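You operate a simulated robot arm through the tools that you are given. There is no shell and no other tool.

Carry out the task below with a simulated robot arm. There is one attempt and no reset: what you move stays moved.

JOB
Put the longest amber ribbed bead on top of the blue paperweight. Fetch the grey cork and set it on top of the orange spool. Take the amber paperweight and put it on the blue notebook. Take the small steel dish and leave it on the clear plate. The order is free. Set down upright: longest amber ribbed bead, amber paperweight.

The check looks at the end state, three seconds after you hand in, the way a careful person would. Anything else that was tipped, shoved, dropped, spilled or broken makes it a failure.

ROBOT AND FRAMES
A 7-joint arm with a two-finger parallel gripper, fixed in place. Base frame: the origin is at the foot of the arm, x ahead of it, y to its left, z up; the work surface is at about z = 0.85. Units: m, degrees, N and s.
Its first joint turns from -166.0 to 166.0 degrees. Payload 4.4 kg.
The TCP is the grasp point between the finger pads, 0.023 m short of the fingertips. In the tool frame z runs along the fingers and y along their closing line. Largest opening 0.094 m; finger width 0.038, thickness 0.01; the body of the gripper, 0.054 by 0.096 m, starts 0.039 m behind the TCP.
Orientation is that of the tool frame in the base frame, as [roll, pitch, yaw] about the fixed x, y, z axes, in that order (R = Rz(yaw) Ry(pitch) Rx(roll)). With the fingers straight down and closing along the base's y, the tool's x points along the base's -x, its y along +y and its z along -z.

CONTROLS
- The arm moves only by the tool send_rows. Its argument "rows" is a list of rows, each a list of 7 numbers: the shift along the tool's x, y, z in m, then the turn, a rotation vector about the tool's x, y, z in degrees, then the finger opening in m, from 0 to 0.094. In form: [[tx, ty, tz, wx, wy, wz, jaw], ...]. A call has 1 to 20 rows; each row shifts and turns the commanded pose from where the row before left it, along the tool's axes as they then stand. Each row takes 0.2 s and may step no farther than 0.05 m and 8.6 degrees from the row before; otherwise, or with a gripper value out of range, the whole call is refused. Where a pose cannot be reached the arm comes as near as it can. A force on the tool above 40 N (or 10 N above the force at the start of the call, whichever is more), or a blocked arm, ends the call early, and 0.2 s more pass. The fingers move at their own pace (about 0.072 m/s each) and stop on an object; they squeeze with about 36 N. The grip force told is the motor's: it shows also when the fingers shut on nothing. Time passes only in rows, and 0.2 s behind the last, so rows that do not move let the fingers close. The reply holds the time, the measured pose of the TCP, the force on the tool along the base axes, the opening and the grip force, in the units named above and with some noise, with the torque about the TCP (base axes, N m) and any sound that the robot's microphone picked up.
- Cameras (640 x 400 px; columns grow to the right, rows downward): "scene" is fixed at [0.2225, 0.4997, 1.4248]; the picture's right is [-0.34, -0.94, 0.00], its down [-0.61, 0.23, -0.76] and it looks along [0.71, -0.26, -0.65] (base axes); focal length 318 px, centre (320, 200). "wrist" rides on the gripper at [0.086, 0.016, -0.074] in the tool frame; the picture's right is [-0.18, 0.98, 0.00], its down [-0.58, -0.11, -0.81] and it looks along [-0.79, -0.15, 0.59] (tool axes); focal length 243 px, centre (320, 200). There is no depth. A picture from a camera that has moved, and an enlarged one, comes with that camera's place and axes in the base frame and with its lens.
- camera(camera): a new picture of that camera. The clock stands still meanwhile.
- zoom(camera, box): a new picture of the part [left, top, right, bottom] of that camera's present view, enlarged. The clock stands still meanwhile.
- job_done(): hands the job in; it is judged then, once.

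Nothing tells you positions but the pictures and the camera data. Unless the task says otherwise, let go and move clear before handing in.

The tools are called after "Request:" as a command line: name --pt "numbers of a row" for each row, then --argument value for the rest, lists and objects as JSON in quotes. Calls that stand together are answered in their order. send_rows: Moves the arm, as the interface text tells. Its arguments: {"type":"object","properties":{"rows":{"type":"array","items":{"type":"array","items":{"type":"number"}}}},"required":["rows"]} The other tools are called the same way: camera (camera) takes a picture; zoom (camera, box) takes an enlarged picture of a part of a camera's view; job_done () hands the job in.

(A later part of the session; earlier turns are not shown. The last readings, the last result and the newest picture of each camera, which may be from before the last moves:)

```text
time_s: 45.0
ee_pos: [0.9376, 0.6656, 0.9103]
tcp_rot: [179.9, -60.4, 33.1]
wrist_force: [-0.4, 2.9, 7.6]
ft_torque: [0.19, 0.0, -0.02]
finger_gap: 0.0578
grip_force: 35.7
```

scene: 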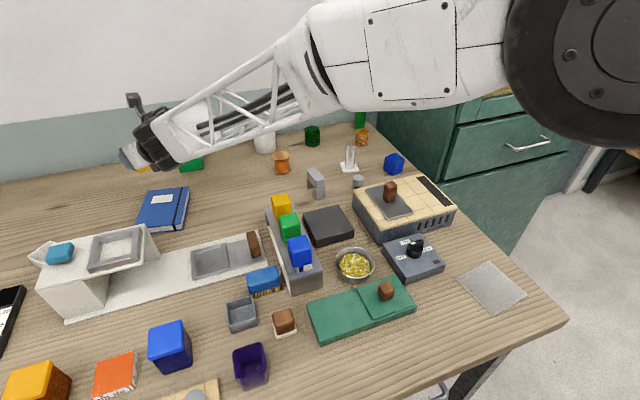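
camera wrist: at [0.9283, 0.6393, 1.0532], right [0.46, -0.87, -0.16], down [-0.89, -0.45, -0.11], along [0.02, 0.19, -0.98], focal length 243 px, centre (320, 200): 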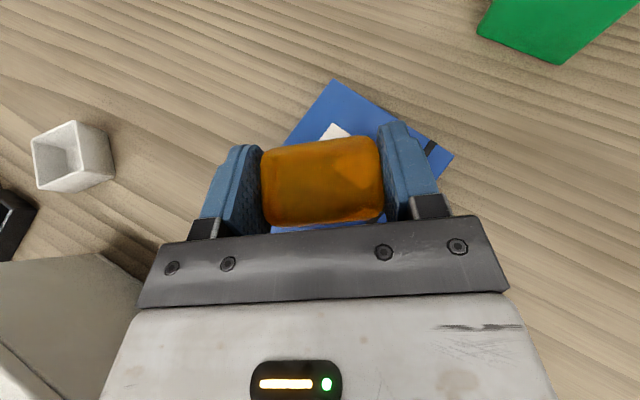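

Request:
send_rows --pt "0 0 0 0 0 0 0.062" --pt "0 0 0 0 0 0 0.07" --pt "0 0 0 0 0 0 0.09" --pt "0 0 0 0 0 0 0.09"

Request:
camera --camera "wrist"

```text
time_s: 46.0
ee_pos: [0.9369, 0.6662, 0.9121]
tcp_rot: [179.9, -60.5, 33.0]
wrist_force: [-0.7, -0.1, 0.3]
ft_torque: [0.0, -0.03, 0.0]
finger_gap: 0.0899
grip_force: 0.1
```

```text
taken
camera wrist: at [0.9288, 0.64, 1.0234], right [0.46, -0.87, -0.16], down [-0.89, -0.45, -0.11], along [0.02, 0.19, -0.98], focal length 243 px, centre (320, 200)
```

wrist: 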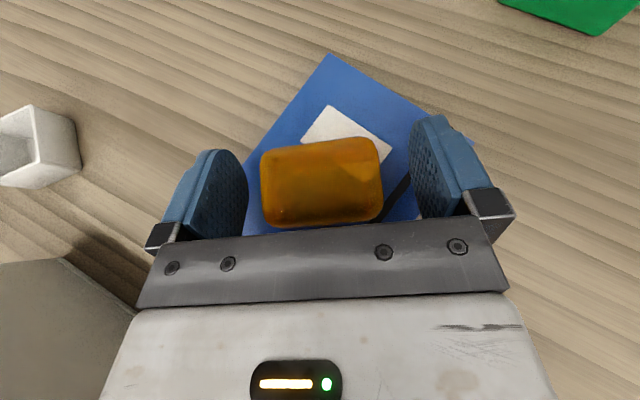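

Released; the block sits flat on the notebook. I'll rise straight up and look.

Request:
send_rows --pt "0.0131 0 -0.0074 0 0 0 0.09" --pt "0.0305 0 -0.0173 0 0 0 0.09" --pt "0.0305 0 -0.0173 0 0 0 0.09" --pt "0.0305 0 -0.0173 0 0 0 0.09"

Request:
send_rows --pt "0 0 -0.04 0 0 0 0.09" --pt "0 0.02 -0.04 0 0 0 0.09" --pt "0 0.02 -0.04 0 0 0 0.09"

Request:
camera --camera "wrist"

Request:
camera --camera "scene"

```text
time_s: 47.0
ee_pos: [0.9353, 0.6659, 1.0295]
tcp_rot: [179.9, -60.3, 33.0]
wrist_force: [-0.3, 0.5, -1.2]
ft_torque: [0.01, -0.07, 0.01]
finger_gap: 0.09
grip_force: 0.0
```

```text
time_s: 47.8
ee_pos: [0.8714, 0.5758, 1.0919]
tcp_rot: [179.9, -60.3, 33.0]
wrist_force: [-0.4, -0.5, -0.7]
ft_torque: [0.05, -0.04, 0.03]
finger_gap: 0.0898
grip_force: 0.0
```

```text
taken
camera wrist: at [0.862, 0.5506, 1.2046], right [0.46, -0.87, -0.16], down [-0.89, -0.45, -0.11], along [0.02, 0.19, -0.98], focal length 243 px, centre (320, 200)
```

wrist: 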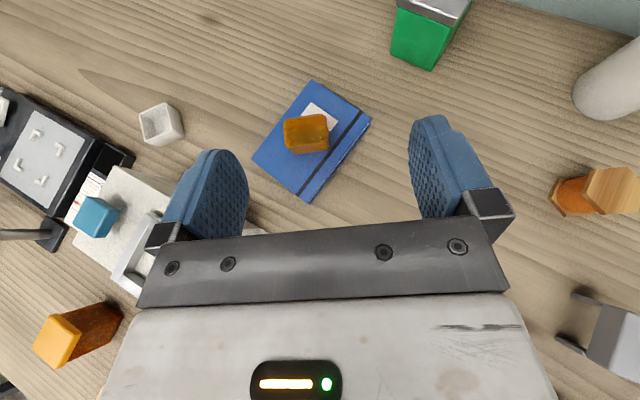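

```text
taken
```

scene: 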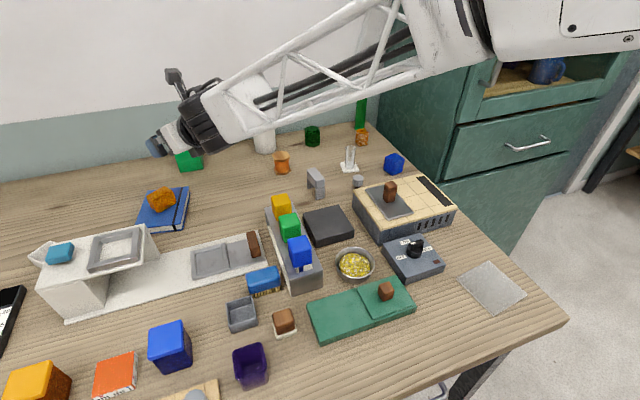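

The amber paperweight is on the notebook. Next, the cork: I'll go above the spool (≈(1.015, 0.331), top z≈0.911) to test whether a 45° tilt reaches there, since the cork must be picked and placed with the same tilt.

Request:
send_rows --pt "-0.0071 0.0415 -0.009 0 0 0 0.09" --pt "-0.0071 0.0415 -0.009 0 0 0 0.09" --pt "-0.0071 0.0415 -0.009 0 0 0 0.09" --pt "-0.0071 0.0415 -0.009 0 0 0 0.09" --pt "-0.0071 0.0415 -0.009 0 0 0 0.09" --pt "-0.0071 0.0415 -0.009 0 0 0 0.09" --pt "0 0 0 -6.53 0 3.7 0.09" --pt "0 0 0 -6.53 0 3.7 0.09" --pt "0 0 0 0 -7.7 0 0.09" --pt "0 0 0 0 -7.7 0 0.09"

Request:
camera --camera "wrist"

Request:
camera --camera "scene"

```text
time_s: 50.2
ee_pos: [0.9519, 0.323, 1.1651]
tcp_rot: [177.8, -56.6, 17.9]
wrist_force: [-0.6, -0.1, 0.6]
ft_torque: [0.02, 0.05, 0.0]
finger_gap: 0.09
grip_force: 0.0
out of reach, approached as far as the arm can: row 9, 10
stopped in row 10: the arm was blocked; the commanded pose is now the measured one
```

```text
taken
camera wrist: at [0.9425, 0.3055, 1.2777], right [0.18, -0.98, -0.13], down [-0.98, -0.17, -0.04], along [0.02, 0.14, -0.99], focal length 243 px, centre (320, 200)
```

wrist: 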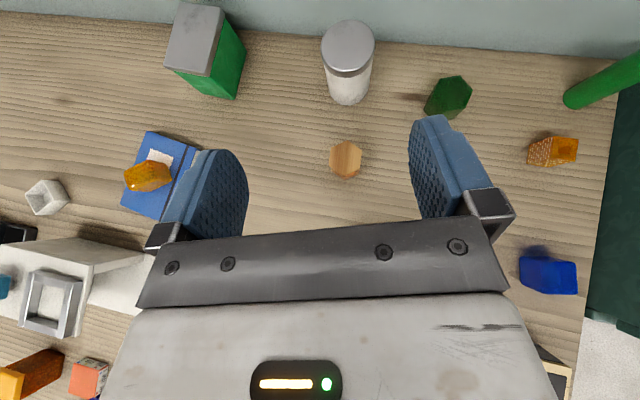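

```text
taken
```

scene: 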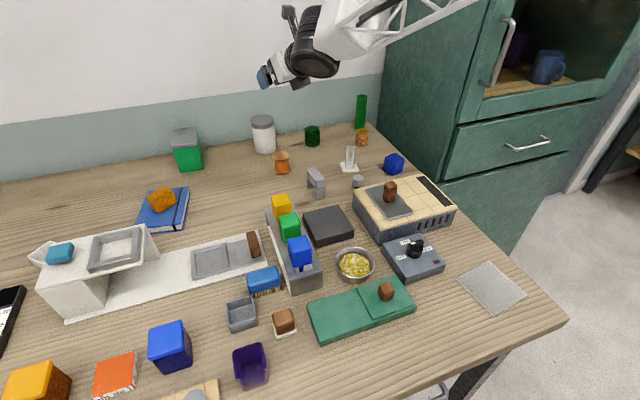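

At tilts between ~35° and 57° the wrist hits a limit out here. I'll retract inward and untilt there to get back into the low-tilt posture, then test tilt ≈30° over the spool.

Request:
send_rows --pt "-0.0182 -0.0037 -0.0405 0 0 0 0.09" --pt "-0.0182 -0.0037 -0.0405 0 0 0 0.09" --pt "-0.0182 -0.0037 -0.0405 0 0 0 0.09" --pt "-0.0182 -0.0037 -0.0405 0 0 0 0.09" --pt "-0.0182 -0.0037 -0.0405 0 0 0 0.09" --pt "-0.0182 -0.0037 -0.0405 0 0 0 0.09" --pt "-0.0182 -0.0037 -0.0405 0 0 0 0.09"

Request:
camera --camera "scene"

```text
time_s: 51.8
ee_pos: [0.6502, 0.2622, 1.2088]
tcp_rot: [177.8, -56.2, 17.9]
wrist_force: [-0.6, -0.1, 0.0]
ft_torque: [0.0, -0.01, 0.03]
finger_gap: 0.0897
grip_force: 0.0
```

```text
taken
```

scene: 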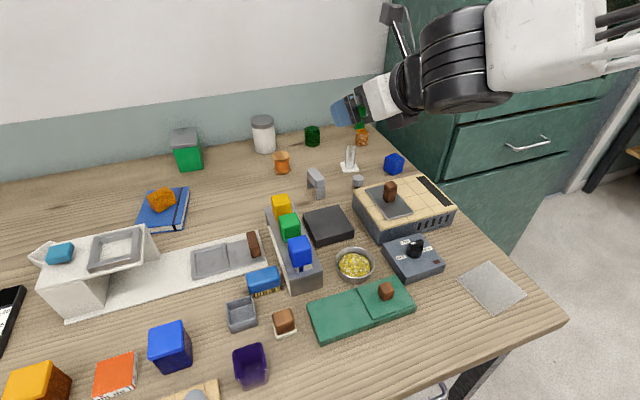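

Request:
send_rows --pt "0 0 0 2.2 0 0 0.09" --pt "0 0 0 0 -6.5 0 0.09" --pt "0 0 0 0 -6.5 0 0.09" --pt "0 0 0 0 -6.5 0 0.09" --pt "0 0 0 0 -6.5 0 0.09" --pt "0 0 0 0 0 0 0.09"

Request:
camera --camera "scene"

```text
time_s: 53.2
ee_pos: [0.6493, 0.2648, 1.2091]
tcp_rot: [-179.9, -30.1, 17.9]
wrist_force: [-0.1, 0.1, 0.4]
ft_torque: [-0.01, 0.04, 0.04]
finger_gap: 0.09
grip_force: 0.2
```

```text
taken
```

scene: 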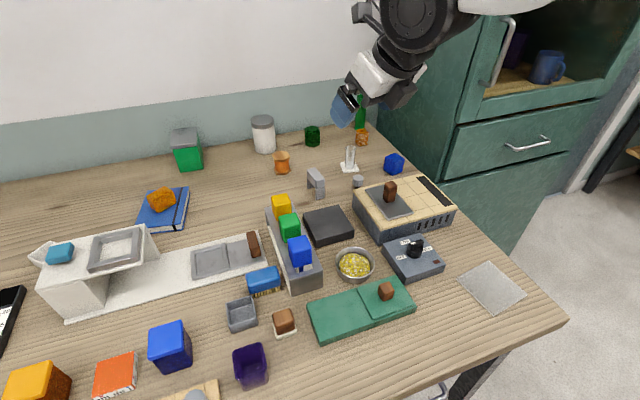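

Request:
send_rows --pt "0.021 0.0049 0.0363 0 0 0 0.09" --pt "0.021 0.0049 0.0363 0 0 0 0.09" --pt "0.021 0.0049 0.0363 0 0 0 0.09" --pt "0.021 0.0049 0.0363 0 0 0 0.09" --pt "0.021 0.0049 0.0363 0 0 0 0.09" --pt "0.021 0.0049 0.0363 0 0 0 0.09" --pt "0.021 0.0049 0.0363 0 0 0 0.09" --pt "0.021 0.0049 0.0363 0 0 0 0.09" --pt "0.021 0.0049 0.0363 0 0 0 0.09" --pt "0.021 0.0049 0.0363 0 0 0 0.09"

Request:
camera --camera "scene"

Request:
camera --camera "wrist"

```text
time_s: 55.4
ee_pos: [0.9944, 0.3633, 0.9938]
tcp_rot: [179.4, -30.4, 17.6]
wrist_force: [-0.6, 0.5, 0.3]
ft_torque: [0.02, 0.02, 0.0]
finger_gap: 0.0901
grip_force: 0.1
out of reach, approached as far as the arm can: row 4, 5, 6, 7, 8, 9, 10
```

```text
taken
```

scene: 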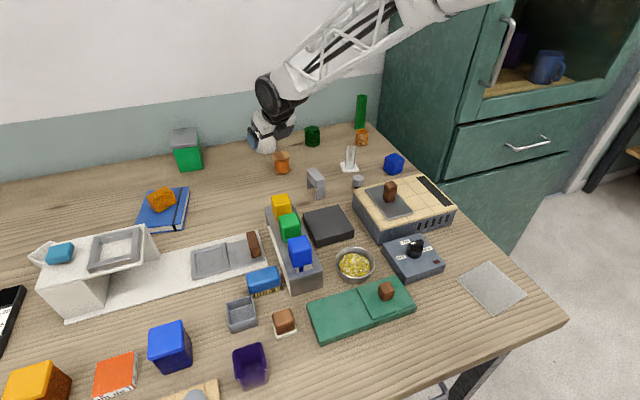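

```text
taken
camera wrist: at [1.0336, 0.3589, 1.1012], right [0.14, -0.99, -0.08], down [-0.9, -0.16, 0.4], along [-0.41, 0.02, -0.91], focal length 243 px, centre (320, 200)
```

wrist: 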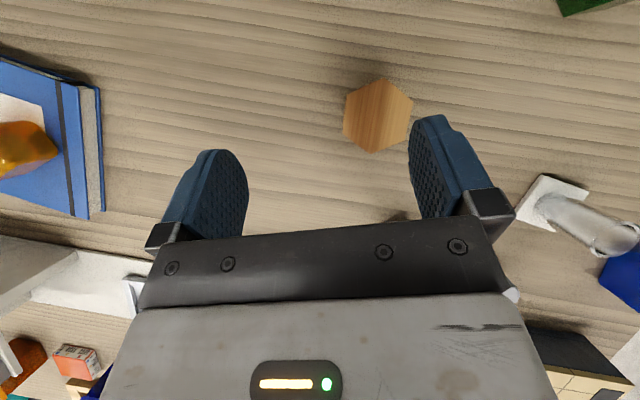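

The "out of reach" seems to be a wrist-turn limit (sideways error only), so I'll turn the yaw back ~20° and see if the commanded point over the spool is then reached.

Request:
send_rows --pt "0 0 0 -3.4 0 5.8 0.09" --pt "0 0 0 -3.4 0 5.8 0.09" --pt "0 0 0 -3.4 0 5.8 0.09" --pt "0 0 0 0 0 0 0.09"

Request:
camera --camera "wrist"

Request:
camera --camera "scene"

```text
time_s: 56.4
ee_pos: [0.9947, 0.3636, 0.994]
tcp_rot: [179.9, -30.2, -2.2]
wrist_force: [-0.4, 0.6, -0.6]
ft_torque: [0.01, -0.01, 0.03]
finger_gap: 0.0898
grip_force: 0.1
```

```text
taken
camera wrist: at [1.0313, 0.3451, 1.1017], right [-0.2, -0.98, -0.09], down [-0.9, 0.15, 0.4], along [-0.38, 0.16, -0.91], focal length 243 px, centre (320, 200)
```

wrist: 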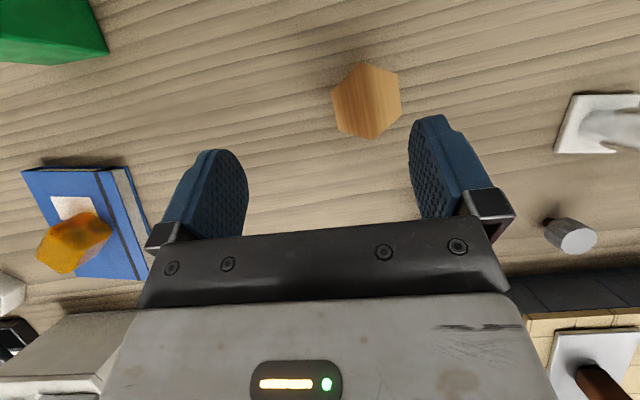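

```text
taken
```

scene: 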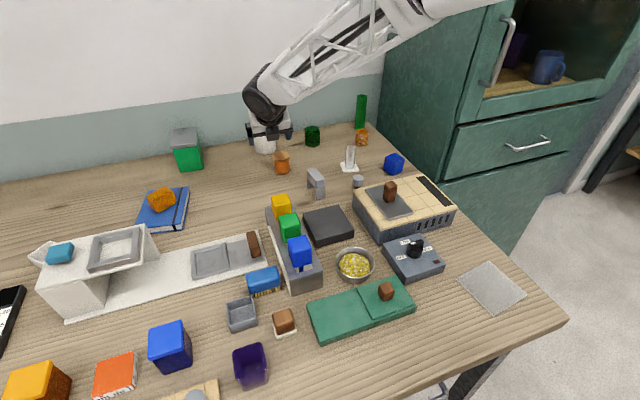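

Request:
send_rows --pt "0.0184 0.0322 0.0107 0 0 0 0.09" --pt "0 0 0 0 0 0 0.09"

```text
time_s: 57.0
ee_pos: [1.0135, 0.3297, 0.9939]
tcp_rot: [179.9, -30.3, -2.3]
wrist_force: [0.5, -0.3, 0.9]
ft_torque: [0.01, 0.01, 0.03]
finger_gap: 0.0901
grip_force: 0.0
```

Reached over the spool with 30° tilt. I'll test lowering to the placing height (z≈0.95) now, which stays above the spool top.

Request:
send_rows --pt "-0.0126 0 0.0216 0 0 0 0.09" --pt "-0.0096 0 0.0164 0 0 0 0.09" --pt "0 0 0 0 0 0 0.09"

Request:
camera --camera "wrist"

Request:
zoom --camera "scene" --box '[220, 90, 380, 210]'

```text
time_s: 57.8
ee_pos: [1.0149, 0.3292, 0.95]
tcp_rot: [179.8, -30.2, -2.1]
wrist_force: [0.1, -0.1, -0.3]
ft_torque: [-0.01, -0.01, 0.02]
finger_gap: 0.0902
grip_force: 0.1
```

```text
taken
camera wrist: at [1.0518, 0.3114, 1.0579], right [-0.2, -0.98, -0.09], down [-0.9, 0.14, 0.4], along [-0.38, 0.16, -0.91], focal length 243 px, centre (320, 200)
```

wrist: 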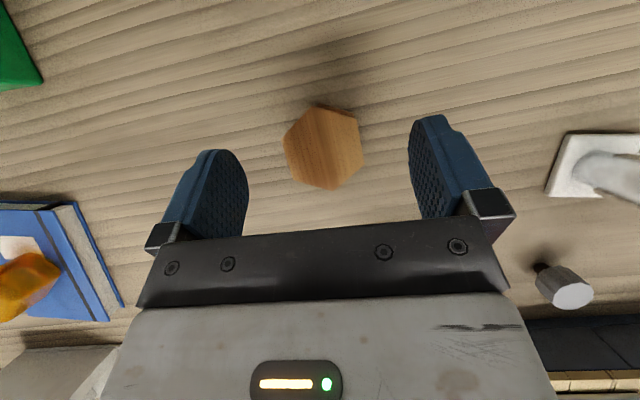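

```text
3.33 times, centred on (300, 150) of scene
camera zoom: at [0.2225, 0.4997, 1.4248], right [-0.34, -0.94, 0.0], down [-0.61, 0.23, -0.76], along [0.71, -0.26, -0.65], focal length 1062 px, centre (387, 367)
```

zoom: 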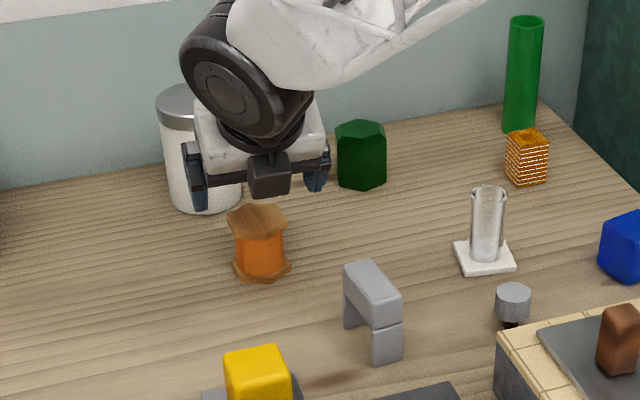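

The 30° tilt at yaw ≈ -2° reaches the spool at the needed height. Now I'll go to the cork with 30° tilt but approaching from the +y side (yaw -90°) to stay clear of the hotplate.

Request:
send_rows --pt "0.0252 0 -0.0432 0 0 0 0.09" --pt "0.0252 0 -0.0432 0 0 0 0.09" --pt "-0.0251 0.0271 -0.0146 0 0 0 0.09" --pt "-0.0251 0.0271 -0.0146 0 0 0 0.09" --pt "-0.0251 0.0271 -0.0146 0 0 0 0.09" --pt "-0.0251 0.0271 -0.0146 0 0 0 0.09" --pt "-0.0251 0.0271 -0.0146 0 0 0 0.09"

Request:
send_rows --pt "0 0 0 -4.02 0 6.91 0.09" --pt "0 0 0 -4.02 0 6.91 0.09" --pt "0 0 0 -4.02 0 6.91 0.09" --pt "0 0 0 -4.02 0 6.91 0.09" --pt "0 0 0 -4.02 0 6.91 0.09" --pt "0 0 0 -4.02 0 6.91 0.09" --pt "0 0 0 -4.02 0 6.91 0.09" --pt "0 0 0 -4.02 0 6.91 0.09" --pt "0 0 0 -4.02 0 6.91 0.09" --pt "0 0 0 -4.02 0 6.91 0.09" --pt "0 0 0 -4.02 0 6.91 0.09"

Request:
camera --camera "wrist"

Request:
camera --camera "scene"

```text
time_s: 59.4
ee_pos: [0.8628, 0.2007, 1.051]
tcp_rot: [179.9, -30.2, -2.1]
wrist_force: [-0.3, -0.5, -0.3]
ft_torque: [0.0, 0.0, 0.0]
finger_gap: 0.0898
grip_force: 0.1
```

```text
time_s: 61.8
ee_pos: [0.8633, 0.2007, 1.0501]
tcp_rot: [179.9, -30.3, -90.3]
wrist_force: [-0.4, 0.0, 0.0]
ft_torque: [0.02, -0.02, -0.01]
finger_gap: 0.0901
grip_force: 0.0
```

```text
taken
camera wrist: at [0.8475, 0.1636, 1.158], right [-0.98, 0.16, -0.09], down [0.11, 0.91, 0.4], along [0.15, 0.39, -0.91], focal length 243 px, centre (320, 200)
```

wrist: 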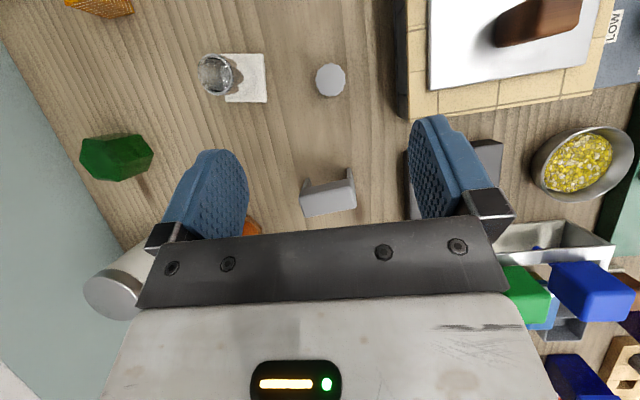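

```text
taken
```

scene: 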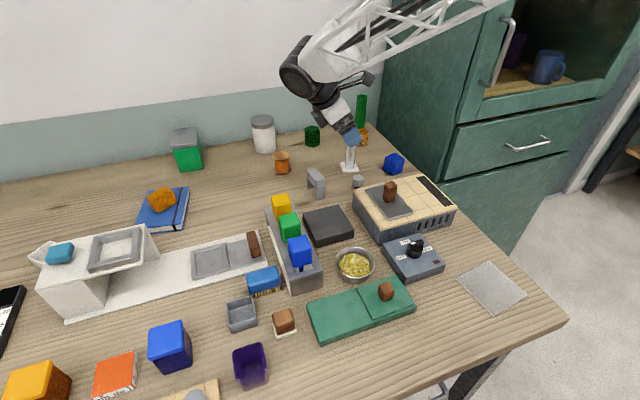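

Request:
zoom --camera "wrist" --box '[270, 40, 430, 140]'

Request:
zoom --camera "scene" --box '[320, 130, 400, 200]'

```text
4.00 times, centred on (350, 90) of wrist
camera zoom: at [0.8475, 0.1636, 1.158], right [-0.98, 0.16, -0.09], down [0.11, 0.91, 0.4], along [0.15, 0.39, -0.91], focal length 970 px, centre (200, 640)
```

zoom: 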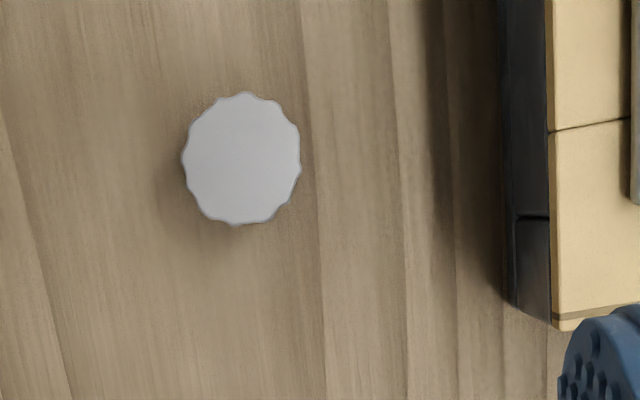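

```text
5.71 times, centred on (360, 165) of scene
camera zoom: at [0.2225, 0.4997, 1.4248], right [-0.34, -0.94, 0.0], down [-0.61, 0.23, -0.76], along [0.71, -0.26, -0.65], focal length 1820 px, centre (91, 400)
```

zoom: 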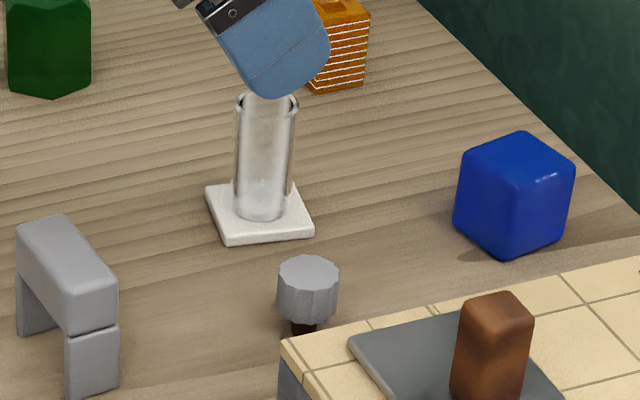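

The cork head is at about (0.862, 0.150). I'll descend toward it with a moderate opening, in two stages.

Request:
send_rows --pt "-0.0086 0.0002 0.0332 0 0 0 0.065" --pt "-0.0086 0.0002 0.0332 0 0 0 0.065" --pt "-0.0086 0.0002 0.0332 0 0 0 0.065" --pt "0 0 0 0 0 0 0.065"

Request:
camera --camera "wrist"

Request:
zoom --camera "scene" --box '[300, 110, 420, 210]'

```text
time_s: 62.8
ee_pos: [0.8662, 0.1724, 0.9527]
tcp_rot: [-179.9, -30.3, -90.2]
wrist_force: [0.5, -0.8, -0.7]
ft_torque: [-0.02, -0.01, 0.04]
finger_gap: 0.0649
grip_force: 0.1
```

```text
taken
camera wrist: at [0.85, 0.1345, 1.0599], right [-0.98, 0.16, -0.09], down [0.11, 0.91, 0.4], along [0.15, 0.39, -0.91], focal length 243 px, centre (320, 200)
```

wrist: 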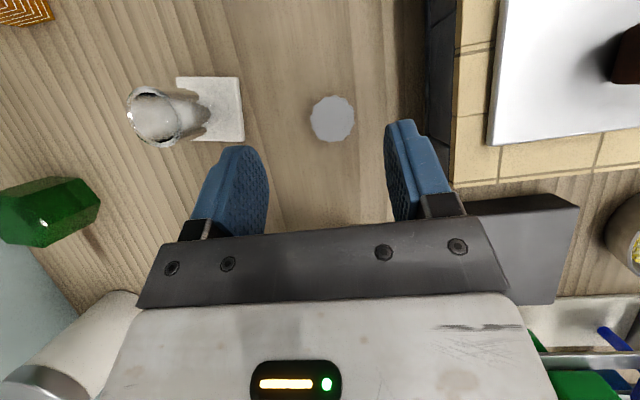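

```text
4.00 times, centred on (360, 160) of scene
camera zoom: at [0.2225, 0.4997, 1.4248], right [-0.34, -0.94, 0.0], down [-0.61, 0.23, -0.76], along [0.71, -0.26, -0.65], focal length 1274 px, centre (160, 360)
```

zoom: 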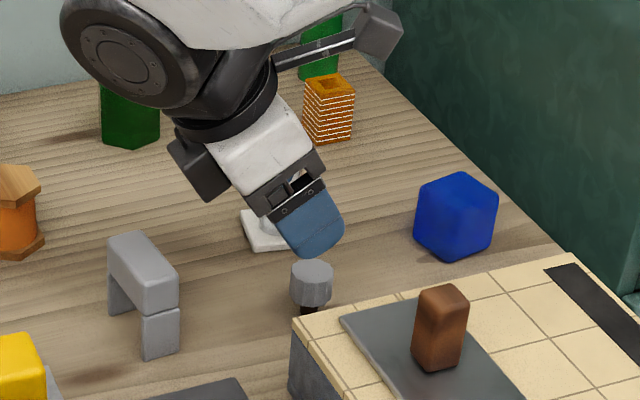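

Request:
send_rows --pt "-0.006 0.0017 0.0227 0 0 0 0.065" --pt "-0.006 0.0017 0.0227 0 0 0 0.065" --pt "0 0 0 0 0 0 0.065"

Request:
camera --camera "wrist"

Request:
zoom --camera "scene" --box '[320, 140, 400, 210]'

```text
time_s: 63.6
ee_pos: [0.8622, 0.1596, 0.9052]
tcp_rot: [-179.9, -30.3, -90.2]
wrist_force: [0.1, 0.1, -0.4]
ft_torque: [0.03, 0.01, -0.03]
finger_gap: 0.0648
grip_force: 0.2
```

```text
taken
camera wrist: at [0.846, 0.1221, 1.0129], right [-0.98, 0.16, -0.09], down [0.11, 0.91, 0.4], along [0.15, 0.39, -0.91], focal length 243 px, centre (320, 200)
```

wrist: 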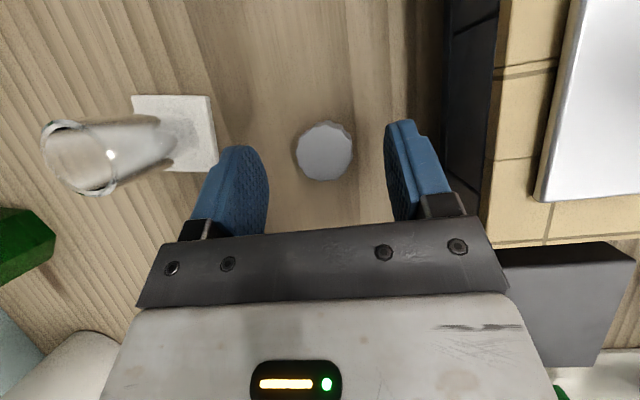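

```text
5.71 times, centred on (360, 175) of scene
camera zoom: at [0.2225, 0.4997, 1.4248], right [-0.34, -0.94, 0.0], down [-0.61, 0.23, -0.76], along [0.71, -0.26, -0.65], focal length 1820 px, centre (91, 343)
```

zoom: 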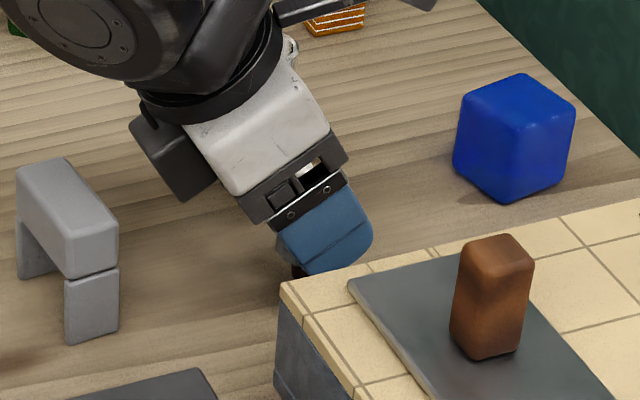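

Request:
send_rows --pt "-0.0025 0.001 0.0102 0 0 0 0.065" --pt "-0.0025 0.001 0.0102 0 0 0 0.065" --pt "0 0 0 0 0 0 0.065"

Request:
camera --camera "wrist"

```text
time_s: 64.4
ee_pos: [0.8593, 0.1533, 0.8869]
tcp_rot: [-179.9, -30.3, -90.2]
wrist_force: [-0.4, 0.4, -0.6]
ft_torque: [0.0, 0.01, 0.01]
finger_gap: 0.065
grip_force: 0.0
```

```text
taken
camera wrist: at [0.8432, 0.1159, 0.9944], right [-0.98, 0.16, -0.09], down [0.11, 0.91, 0.4], along [0.15, 0.39, -0.91], focal length 243 px, centre (320, 200)
```

wrist: 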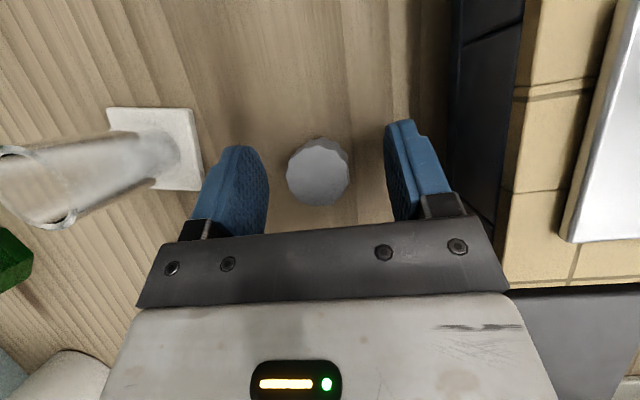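

The cork is centred between the fingers (TCP projects to ≈(320,182), cork at (318,171)). Closing.

Request:
send_rows --pt "0 0 0 0 0 0 0.045" --pt "0 0 0 0 0 0 0.035" --pt "0 0 0 0 0 0 0.028" --pt "0 0 0 0 0 0 0.02" --pt "0 0 0 0 0 0 0.02"

Request:
camera --camera "wrist"

```text
time_s: 65.6
ee_pos: [0.8596, 0.1549, 0.8872]
tcp_rot: [180.0, -30.3, -90.2]
wrist_force: [-0.2, 0.6, 0.8]
ft_torque: [-0.04, 0.0, 0.02]
finger_gap: 0.0279
grip_force: 36.3
```

```text
taken
camera wrist: at [0.8432, 0.116, 0.9944], right [-0.98, 0.16, -0.09], down [0.11, 0.91, 0.4], along [0.15, 0.39, -0.91], focal length 243 px, centre (320, 200)
```

wrist: 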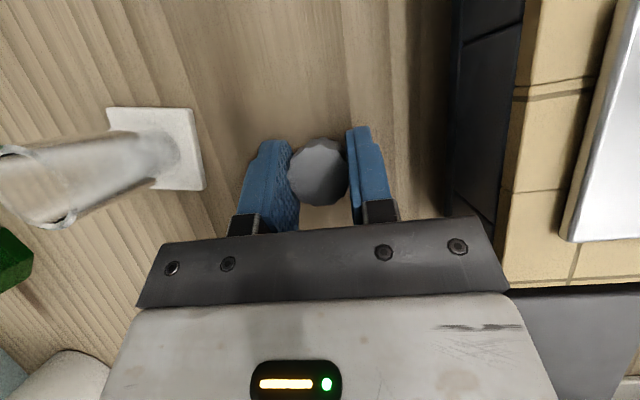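

Gripped (gap 0.028). Lifting a little to check that it is a free object.

Request:
send_rows --pt "0.005 0 -0.0086 0 0 0 0.02" --pt "0.005 0 -0.0086 0 0 0 0.02" --pt "0.01 0 -0.0173 0 0 0 0.02"

Request:
camera --camera "wrist"

Request:
zoom --camera "scene" --box '[320, 130, 400, 200]'

```text
time_s: 66.4
ee_pos: [0.8584, 0.1539, 0.927]
tcp_rot: [180.0, -30.3, -90.2]
wrist_force: [0.0, -0.2, -0.4]
ft_torque: [-0.01, 0.01, 0.02]
finger_gap: 0.0279
grip_force: 35.8
```

```text
taken
camera wrist: at [0.8419, 0.1169, 1.0353], right [-0.98, 0.16, -0.09], down [0.11, 0.91, 0.4], along [0.15, 0.39, -0.91], focal length 243 px, centre (320, 200)
```

wrist: 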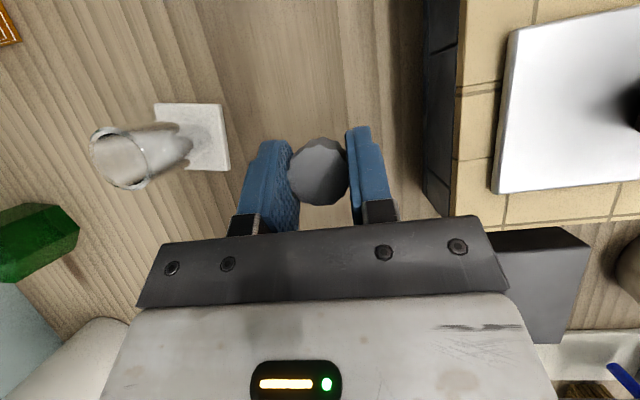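

```text
5.71 times, centred on (360, 165) of scene
camera zoom: at [0.2225, 0.4997, 1.4248], right [-0.34, -0.94, 0.0], down [-0.61, 0.23, -0.76], along [0.71, -0.26, -0.65], focal length 1820 px, centre (91, 400)
```

zoom: 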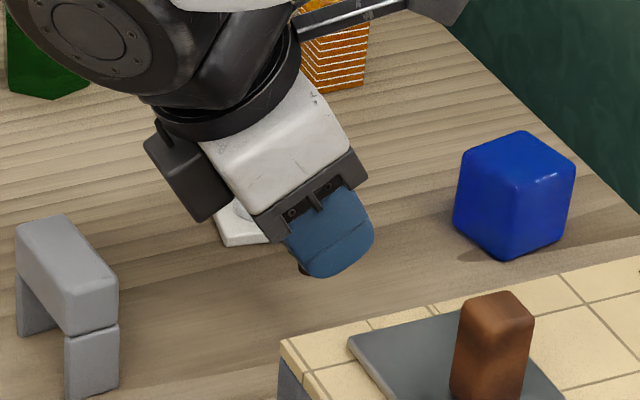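

The cork came up freely, so it is the loose cork. I'll raise it, turn back to yaw ≈ -2°, and move above the spool.

Request:
send_rows --pt "0.0202 0 -0.0345 0 0 0 0.02" --pt "0.0202 0 -0.0345 0 0 0 0.02" --pt "0.0202 0 -0.0345 0 0 0 0.02" --pt "0 0 0 4.02 0 -6.91 0.02" --pt "0 0 0 4.02 0 -6.91 0.02" --pt "0 0 0 4.02 0 -6.91 0.02" --pt "0 0 0 4.02 0 -6.91 0.02" --pt "0 0 0 4.02 0 -6.91 0.02" --pt "0 0 0 4.02 0 -6.91 0.02" --pt "0 0 0 4.02 0 -6.91 0.02" --pt "0 0 0 4.02 0 -6.91 0.02" --pt "0 0 0 4.02 0 -6.91 0.02" --pt "0 0 0 4.02 0 -6.91 0.02" --pt "0 0 0 4.02 0 -6.91 0.02"

Request:
camera --camera "wrist"

```text
time_s: 69.4
ee_pos: [0.8583, 0.1551, 1.0476]
tcp_rot: [180.0, -30.3, -2.1]
wrist_force: [0.7, 0.6, -0.6]
ft_torque: [-0.03, 0.03, -0.03]
finger_gap: 0.0277
grip_force: 35.8
```

```text
taken
camera wrist: at [0.8954, 0.1369, 1.1542], right [-0.2, -0.98, -0.09], down [-0.9, 0.14, 0.4], along [-0.38, 0.16, -0.91], focal length 243 px, centre (320, 200)
```

wrist: 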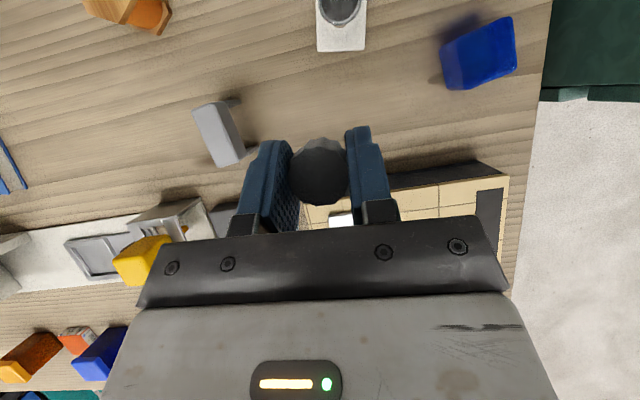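

Request:
send_rows --pt "0.0253 -0.036 0.0165 0 0 0 0.02" --pt "0.0253 -0.036 0.0165 0 0 0 0.02" --pt "0.0253 -0.036 0.0165 0 0 0 0.02" --pt "0.0253 -0.036 0.0165 0 0 0 0.02" --pt "0.0253 -0.036 0.0165 0 0 0 0.02" --pt "0 0 0 0 0 0 0.02"

Request:
camera --camera "wrist"

Request:
zoom --camera "scene" --box '[220, 70, 340, 190]'

```text
time_s: 70.8
ee_pos: [1.0169, 0.3258, 1.0387]
tcp_rot: [179.9, -30.2, -2.2]
wrist_force: [0.4, -0.4, -1.1]
ft_torque: [-0.05, 0.04, 0.02]
finger_gap: 0.0279
grip_force: 35.5
```

```text
taken
camera wrist: at [1.0543, 0.3086, 1.1456], right [-0.2, -0.98, -0.09], down [-0.9, 0.14, 0.4], along [-0.38, 0.16, -0.91], focal length 243 px, centre (320, 200)
```

wrist: 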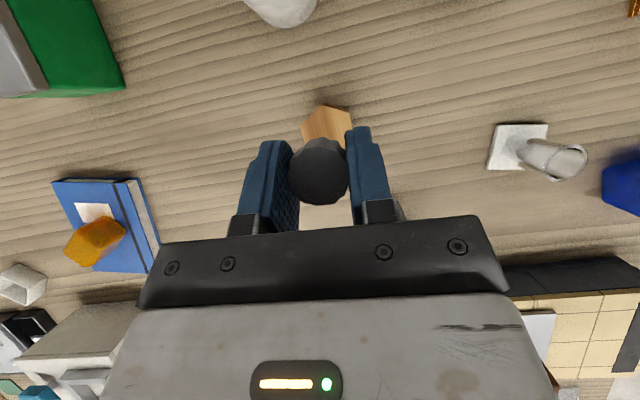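

```text
3.33 times, centred on (280, 130) of scene
camera zoom: at [0.2225, 0.4997, 1.4248], right [-0.34, -0.94, 0.0], down [-0.61, 0.23, -0.76], along [0.71, -0.26, -0.65], focal length 1062 px, centre (453, 433)
```

zoom: 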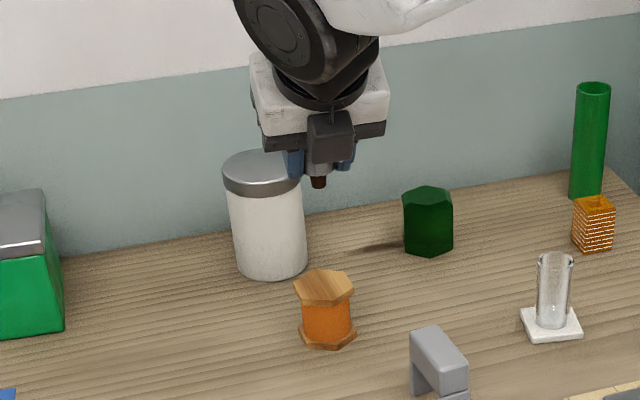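

Request:
send_rows --pt "-0.0179 -0.0015 0.0295 0 0 0 0.02" --pt "-0.0179 -0.0015 0.0295 0 0 0 0.02" --pt "0 0 0 0 0 0 0.02"

Request:
camera --camera "wrist"

Request:
zoom --camera "scene" --box '[250, 110, 320, 180]'

```text
time_s: 71.6
ee_pos: [1.014, 0.3292, 0.968]
tcp_rot: [179.9, -30.2, -2.2]
wrist_force: [-0.2, 0.3, 0.1]
ft_torque: [0.0, 0.02, 0.01]
finger_gap: 0.0279
grip_force: 36.3
```

```text
taken
camera wrist: at [1.0497, 0.3114, 1.0759], right [-0.2, -0.98, -0.09], down [-0.9, 0.15, 0.4], along [-0.38, 0.16, -0.91], focal length 243 px, centre (320, 200)
```

wrist: 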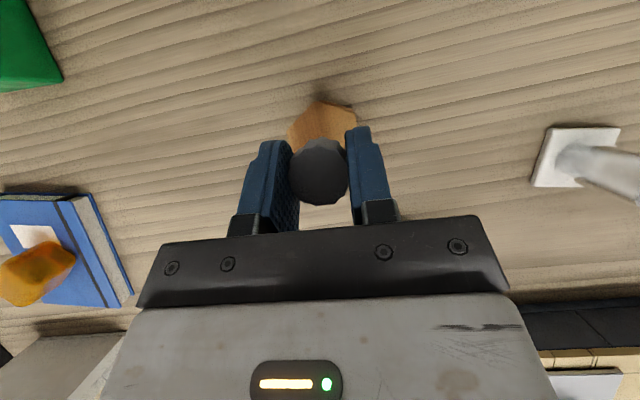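

```text
5.71 times, centred on (285, 145) of scene
camera zoom: at [0.2225, 0.4997, 1.4248], right [-0.34, -0.94, 0.0], down [-0.61, 0.23, -0.76], along [0.71, -0.26, -0.65], focal length 1820 px, centre (520, 514)
```

zoom: 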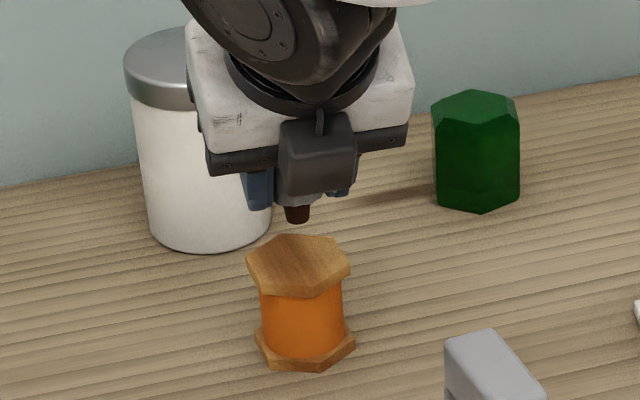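

The stem is over the hex top. Lowering to near contact, then in small steps.

Request:
send_rows --pt "-0.0071 0 0.0121 0 0 0 0.02" --pt "-0.002 0 0.0035 0 0 0 0.02" --pt "0 0 0 0 0 0 0.02"

Request:
zoom --camera "scene" --box '[250, 110, 320, 180]'

```text
time_s: 72.4
ee_pos: [1.0146, 0.3302, 0.9511]
tcp_rot: [179.9, -30.2, -2.2]
wrist_force: [-0.5, -0.5, -0.1]
ft_torque: [-0.02, 0.0, -0.01]
finger_gap: 0.0279
grip_force: 36.4
```

```text
5.71 times, centred on (285, 145) of scene
camera zoom: at [0.2225, 0.4997, 1.4248], right [-0.34, -0.94, 0.0], down [-0.61, 0.23, -0.76], along [0.71, -0.26, -0.65], focal length 1820 px, centre (520, 514)
```

zoom: 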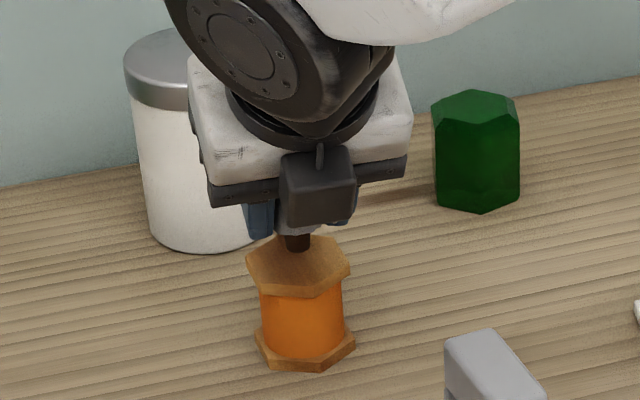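

Request:
send_rows --pt "-0.002 0 0.0035 0 0 0 0.02" --pt "0 0 0 0 0 0 0.02"

Request:
send_rows --pt "-0.001 0 0.0017 0 0 0 0.02" --pt "0 0 0 0 0 0 0.02"

```text
time_s: 73.0
ee_pos: [1.0145, 0.3296, 0.9461]
tcp_rot: [179.9, -30.2, -2.2]
wrist_force: [-0.1, 0.8, -0.9]
ft_torque: [0.0, 0.01, -0.01]
finger_gap: 0.0279
grip_force: 35.8
```

```text
time_s: 73.6
ee_pos: [1.0152, 0.3316, 0.9453]
tcp_rot: [179.8, -30.2, -2.2]
wrist_force: [1.0, 0.3, 0.1]
ft_torque: [0.0, 0.02, 0.01]
finger_gap: 0.028
grip_force: 36.3
```

Request:
send_rows --pt "-0.001 0 0.0017 0 0 0 0.02" --pt "0 0 0 0 0 0 0.02"

Request:
zoom --camera "scene" --box '[260, 130, 310, 175]'

```text
time_s: 74.2
ee_pos: [1.0148, 0.3317, 0.9448]
tcp_rot: [180.0, -30.3, -2.2]
wrist_force: [0.0, -0.2, -0.4]
ft_torque: [0.03, 0.02, -0.01]
finger_gap: 0.028
grip_force: 36.2
```

```text
8.89 times, centred on (285, 152) of scene
camera zoom: at [0.2225, 0.4997, 1.4248], right [-0.34, -0.94, 0.0], down [-0.61, 0.23, -0.76], along [0.71, -0.26, -0.65], focal length 2831 px, centre (631, 622)
```

zoom: 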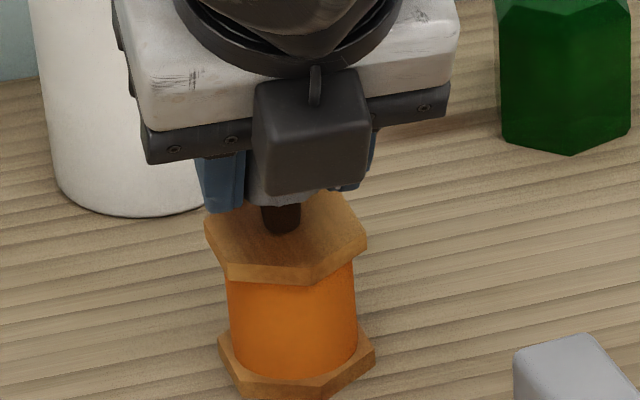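

Request:
send_rows --pt "-0.001 0 0.0017 0 0 0 0.02" --pt "0 0 0 0 0 0 0.02"

Request:
send_rows --pt "-0.0008 0 0.0013 0 0 0 0.02" --pt "0 0 0 0 0 0 0.02"

```text
time_s: 74.8
ee_pos: [1.0157, 0.3319, 0.9419]
tcp_rot: [179.8, -30.1, -2.1]
wrist_force: [0.3, -0.9, -0.1]
ft_torque: [0.02, -0.02, 0.07]
finger_gap: 0.0281
grip_force: 36.1
```

```text
time_s: 75.4
ee_pos: [1.0151, 0.3305, 0.9416]
tcp_rot: [180.0, -30.3, -2.2]
wrist_force: [-0.9, 1.8, 8.9]
ft_torque: [0.06, -0.01, 0.01]
finger_gap: 0.0278
grip_force: 36.1
```

Contact with the spool (8.9 N). Relax half a millimetre and open gently.

Request:
send_rows --pt "0.0004 0 -0.0007 0 0 0 0.02" --pt "0 0 0 0 0 0 0.02" --pt "0 0 0 0 0 0 0.03" --pt "0 0 0 0 0 0 0.034" --pt "0 0 0 0 0 0 0.045" --pt "0 0 0 0 0 0 0.06" --pt "0 0 0 0 0 0 0.07"

Request:
camera --camera "wrist"

Request:
zoom --camera "scene" --box '[260, 130, 310, 175]'

```text
time_s: 77.0
ee_pos: [1.0149, 0.3319, 0.9415]
tcp_rot: [179.8, -30.2, -2.2]
wrist_force: [-1.0, -0.5, 0.7]
ft_torque: [0.03, 0.01, 0.02]
finger_gap: 0.0701
grip_force: 0.1
```

```text
taken
camera wrist: at [1.0517, 0.3138, 1.0486], right [-0.2, -0.98, -0.09], down [-0.9, 0.15, 0.4], along [-0.38, 0.16, -0.91], focal length 243 px, centre (320, 200)
```

wrist: 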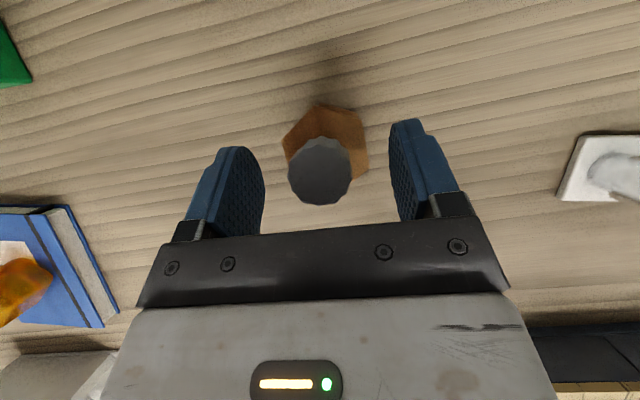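

```text
8.89 times, centred on (285, 152) of scene
camera zoom: at [0.2225, 0.4997, 1.4248], right [-0.34, -0.94, 0.0], down [-0.61, 0.23, -0.76], along [0.71, -0.26, -0.65], focal length 2831 px, centre (631, 622)
```

zoom: 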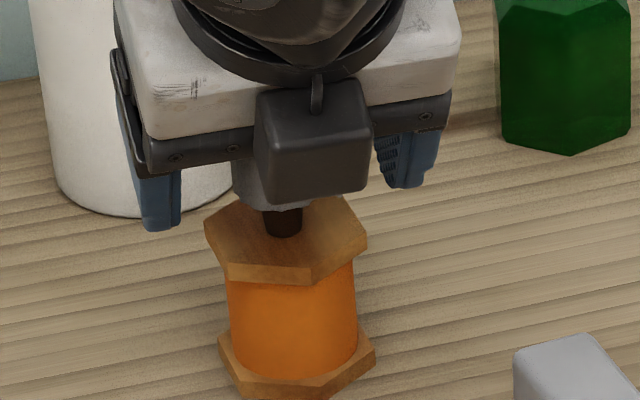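

The cork stands on the spool. Rising straight up.

Request:
send_rows --pt "0.005 0 -0.0086 0 0 0 0.07" --pt "0.015 0 -0.0259 0 0 0 0.07" --pt "0.02 0 -0.0345 0 0 0 0.07" --pt "0.02 0 -0.0345 0 0 0 0.07"

Request:
camera --camera "wrist"

Request:
zoom --camera "scene" --box '[220, 90, 340, 190]'

```text
time_s: 78.0
ee_pos: [1.0136, 0.3293, 1.063]
tcp_rot: [180.0, -30.0, -2.2]
wrist_force: [0.9, 0.1, -1.2]
ft_torque: [0.0, 0.0, 0.0]
finger_gap: 0.0699
grip_force: 0.0
```

```text
taken
camera wrist: at [1.0518, 0.3112, 1.1702], right [-0.2, -0.98, -0.09], down [-0.9, 0.15, 0.41], along [-0.38, 0.16, -0.91], focal length 243 px, centre (320, 200)
```

wrist: 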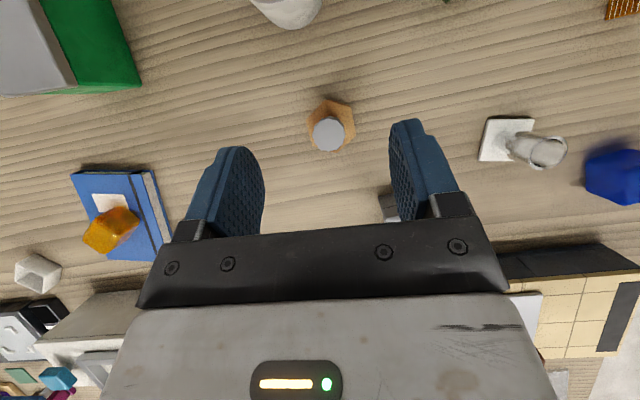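

```text
4.00 times, centred on (280, 140) of scene
camera zoom: at [0.2225, 0.4997, 1.4248], right [-0.34, -0.94, 0.0], down [-0.61, 0.23, -0.76], along [0.71, -0.26, -0.65], focal length 1274 px, centre (480, 440)
```

zoom: 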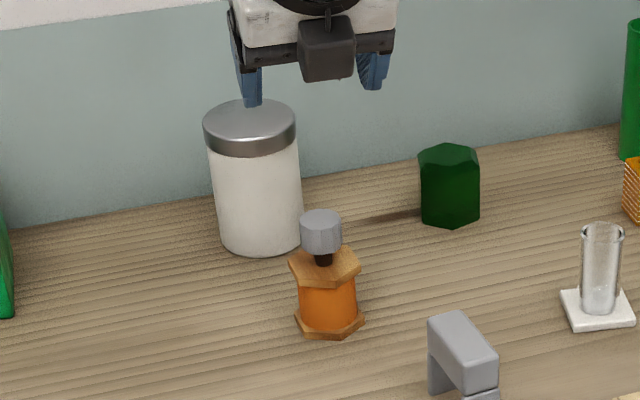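

The cork is on the spool. Next is the bead near (1.09, 0.024): I'll move over toward it at height with the same 30° tilt to get a close look at it, the tall green tube behind it, and the cabinet.

Request:
send_rows --pt "-0.0051 0.0432 -0.0062 0 0 0 0.07" --pt "-0.0051 0.0432 -0.0062 0 0 0 0.07" --pt "-0.0051 0.0432 -0.0062 0 0 0 0.07" --pt "-0.0051 0.0432 -0.0062 0 0 0 0.07" --pt "-0.0051 0.0432 -0.0062 0 0 0 0.07" --pt "-0.0051 0.0432 -0.0062 0 0 0 0.07" --pt "-0.0051 0.0432 -0.0062 -2 0 3.46 0.07"

Request:
camera --camera "wrist"

Request:
camera --camera "scene"

```text
time_s: 79.6
ee_pos: [0.9483, 0.0292, 1.0808]
tcp_rot: [179.9, -30.1, -6.2]
wrist_force: [0.0, 0.1, 0.0]
ft_torque: [0.01, -0.02, 0.03]
finger_gap: 0.0698
grip_force: 0.2
```

```text
taken
camera wrist: at [0.9833, 0.0089, 1.1893], right [-0.26, -0.96, -0.09], down [-0.89, 0.21, 0.4], along [-0.37, 0.19, -0.91], focal length 243 px, centre (320, 200)
```

wrist: 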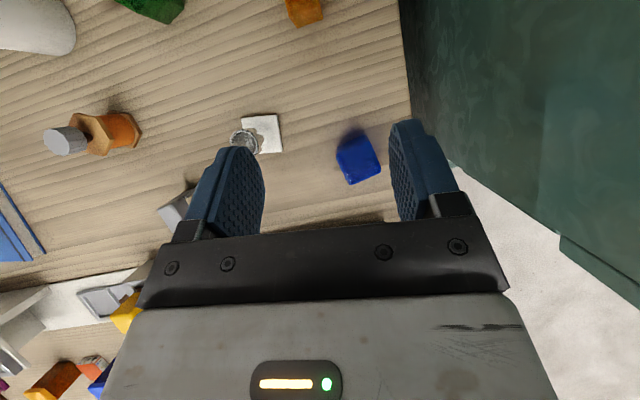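

```text
taken
```

scene: 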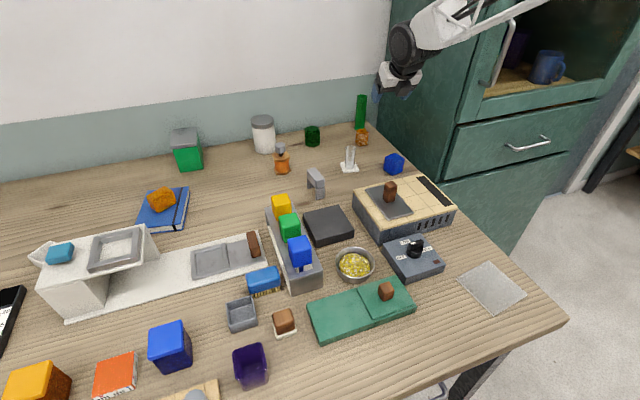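

Request:
send_rows --pt "0.0362 0 0.0209 0 0 0 0.07" --pt "0.0362 0 0.0209 0 0 0 0.07" --pt "0 0 0 0 0 0 0.07"

Request:
camera --camera "wrist"

Request:
camera --camera "scene"

```text
time_s: 80.4
ee_pos: [1.0317, 0.0197, 1.081]
tcp_rot: [179.9, -30.2, -6.2]
wrist_force: [0.4, -0.6, 0.6]
ft_torque: [-0.02, 0.03, -0.04]
finger_gap: 0.0697
grip_force: 0.1
```

```text
taken
camera wrist: at [1.0673, -0.0008, 1.1885], right [-0.27, -0.96, -0.09], down [-0.89, 0.21, 0.4], along [-0.37, 0.19, -0.91], focal length 243 px, centre (320, 200)
```

wrist: 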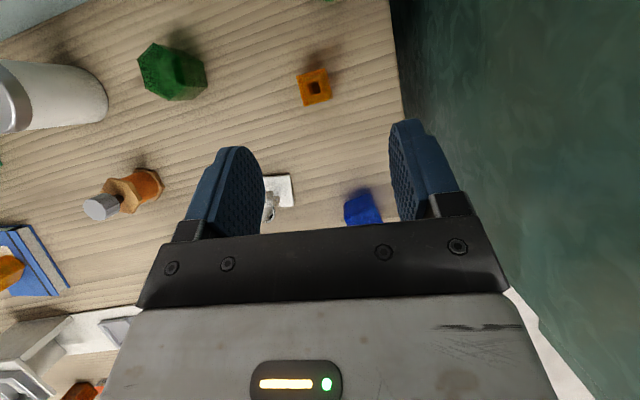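

```text
taken
```

scene: 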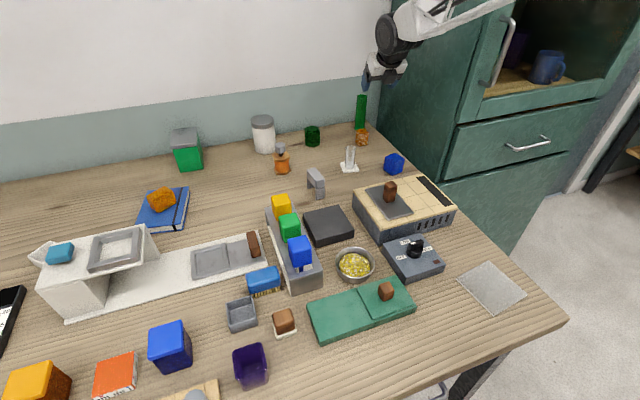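

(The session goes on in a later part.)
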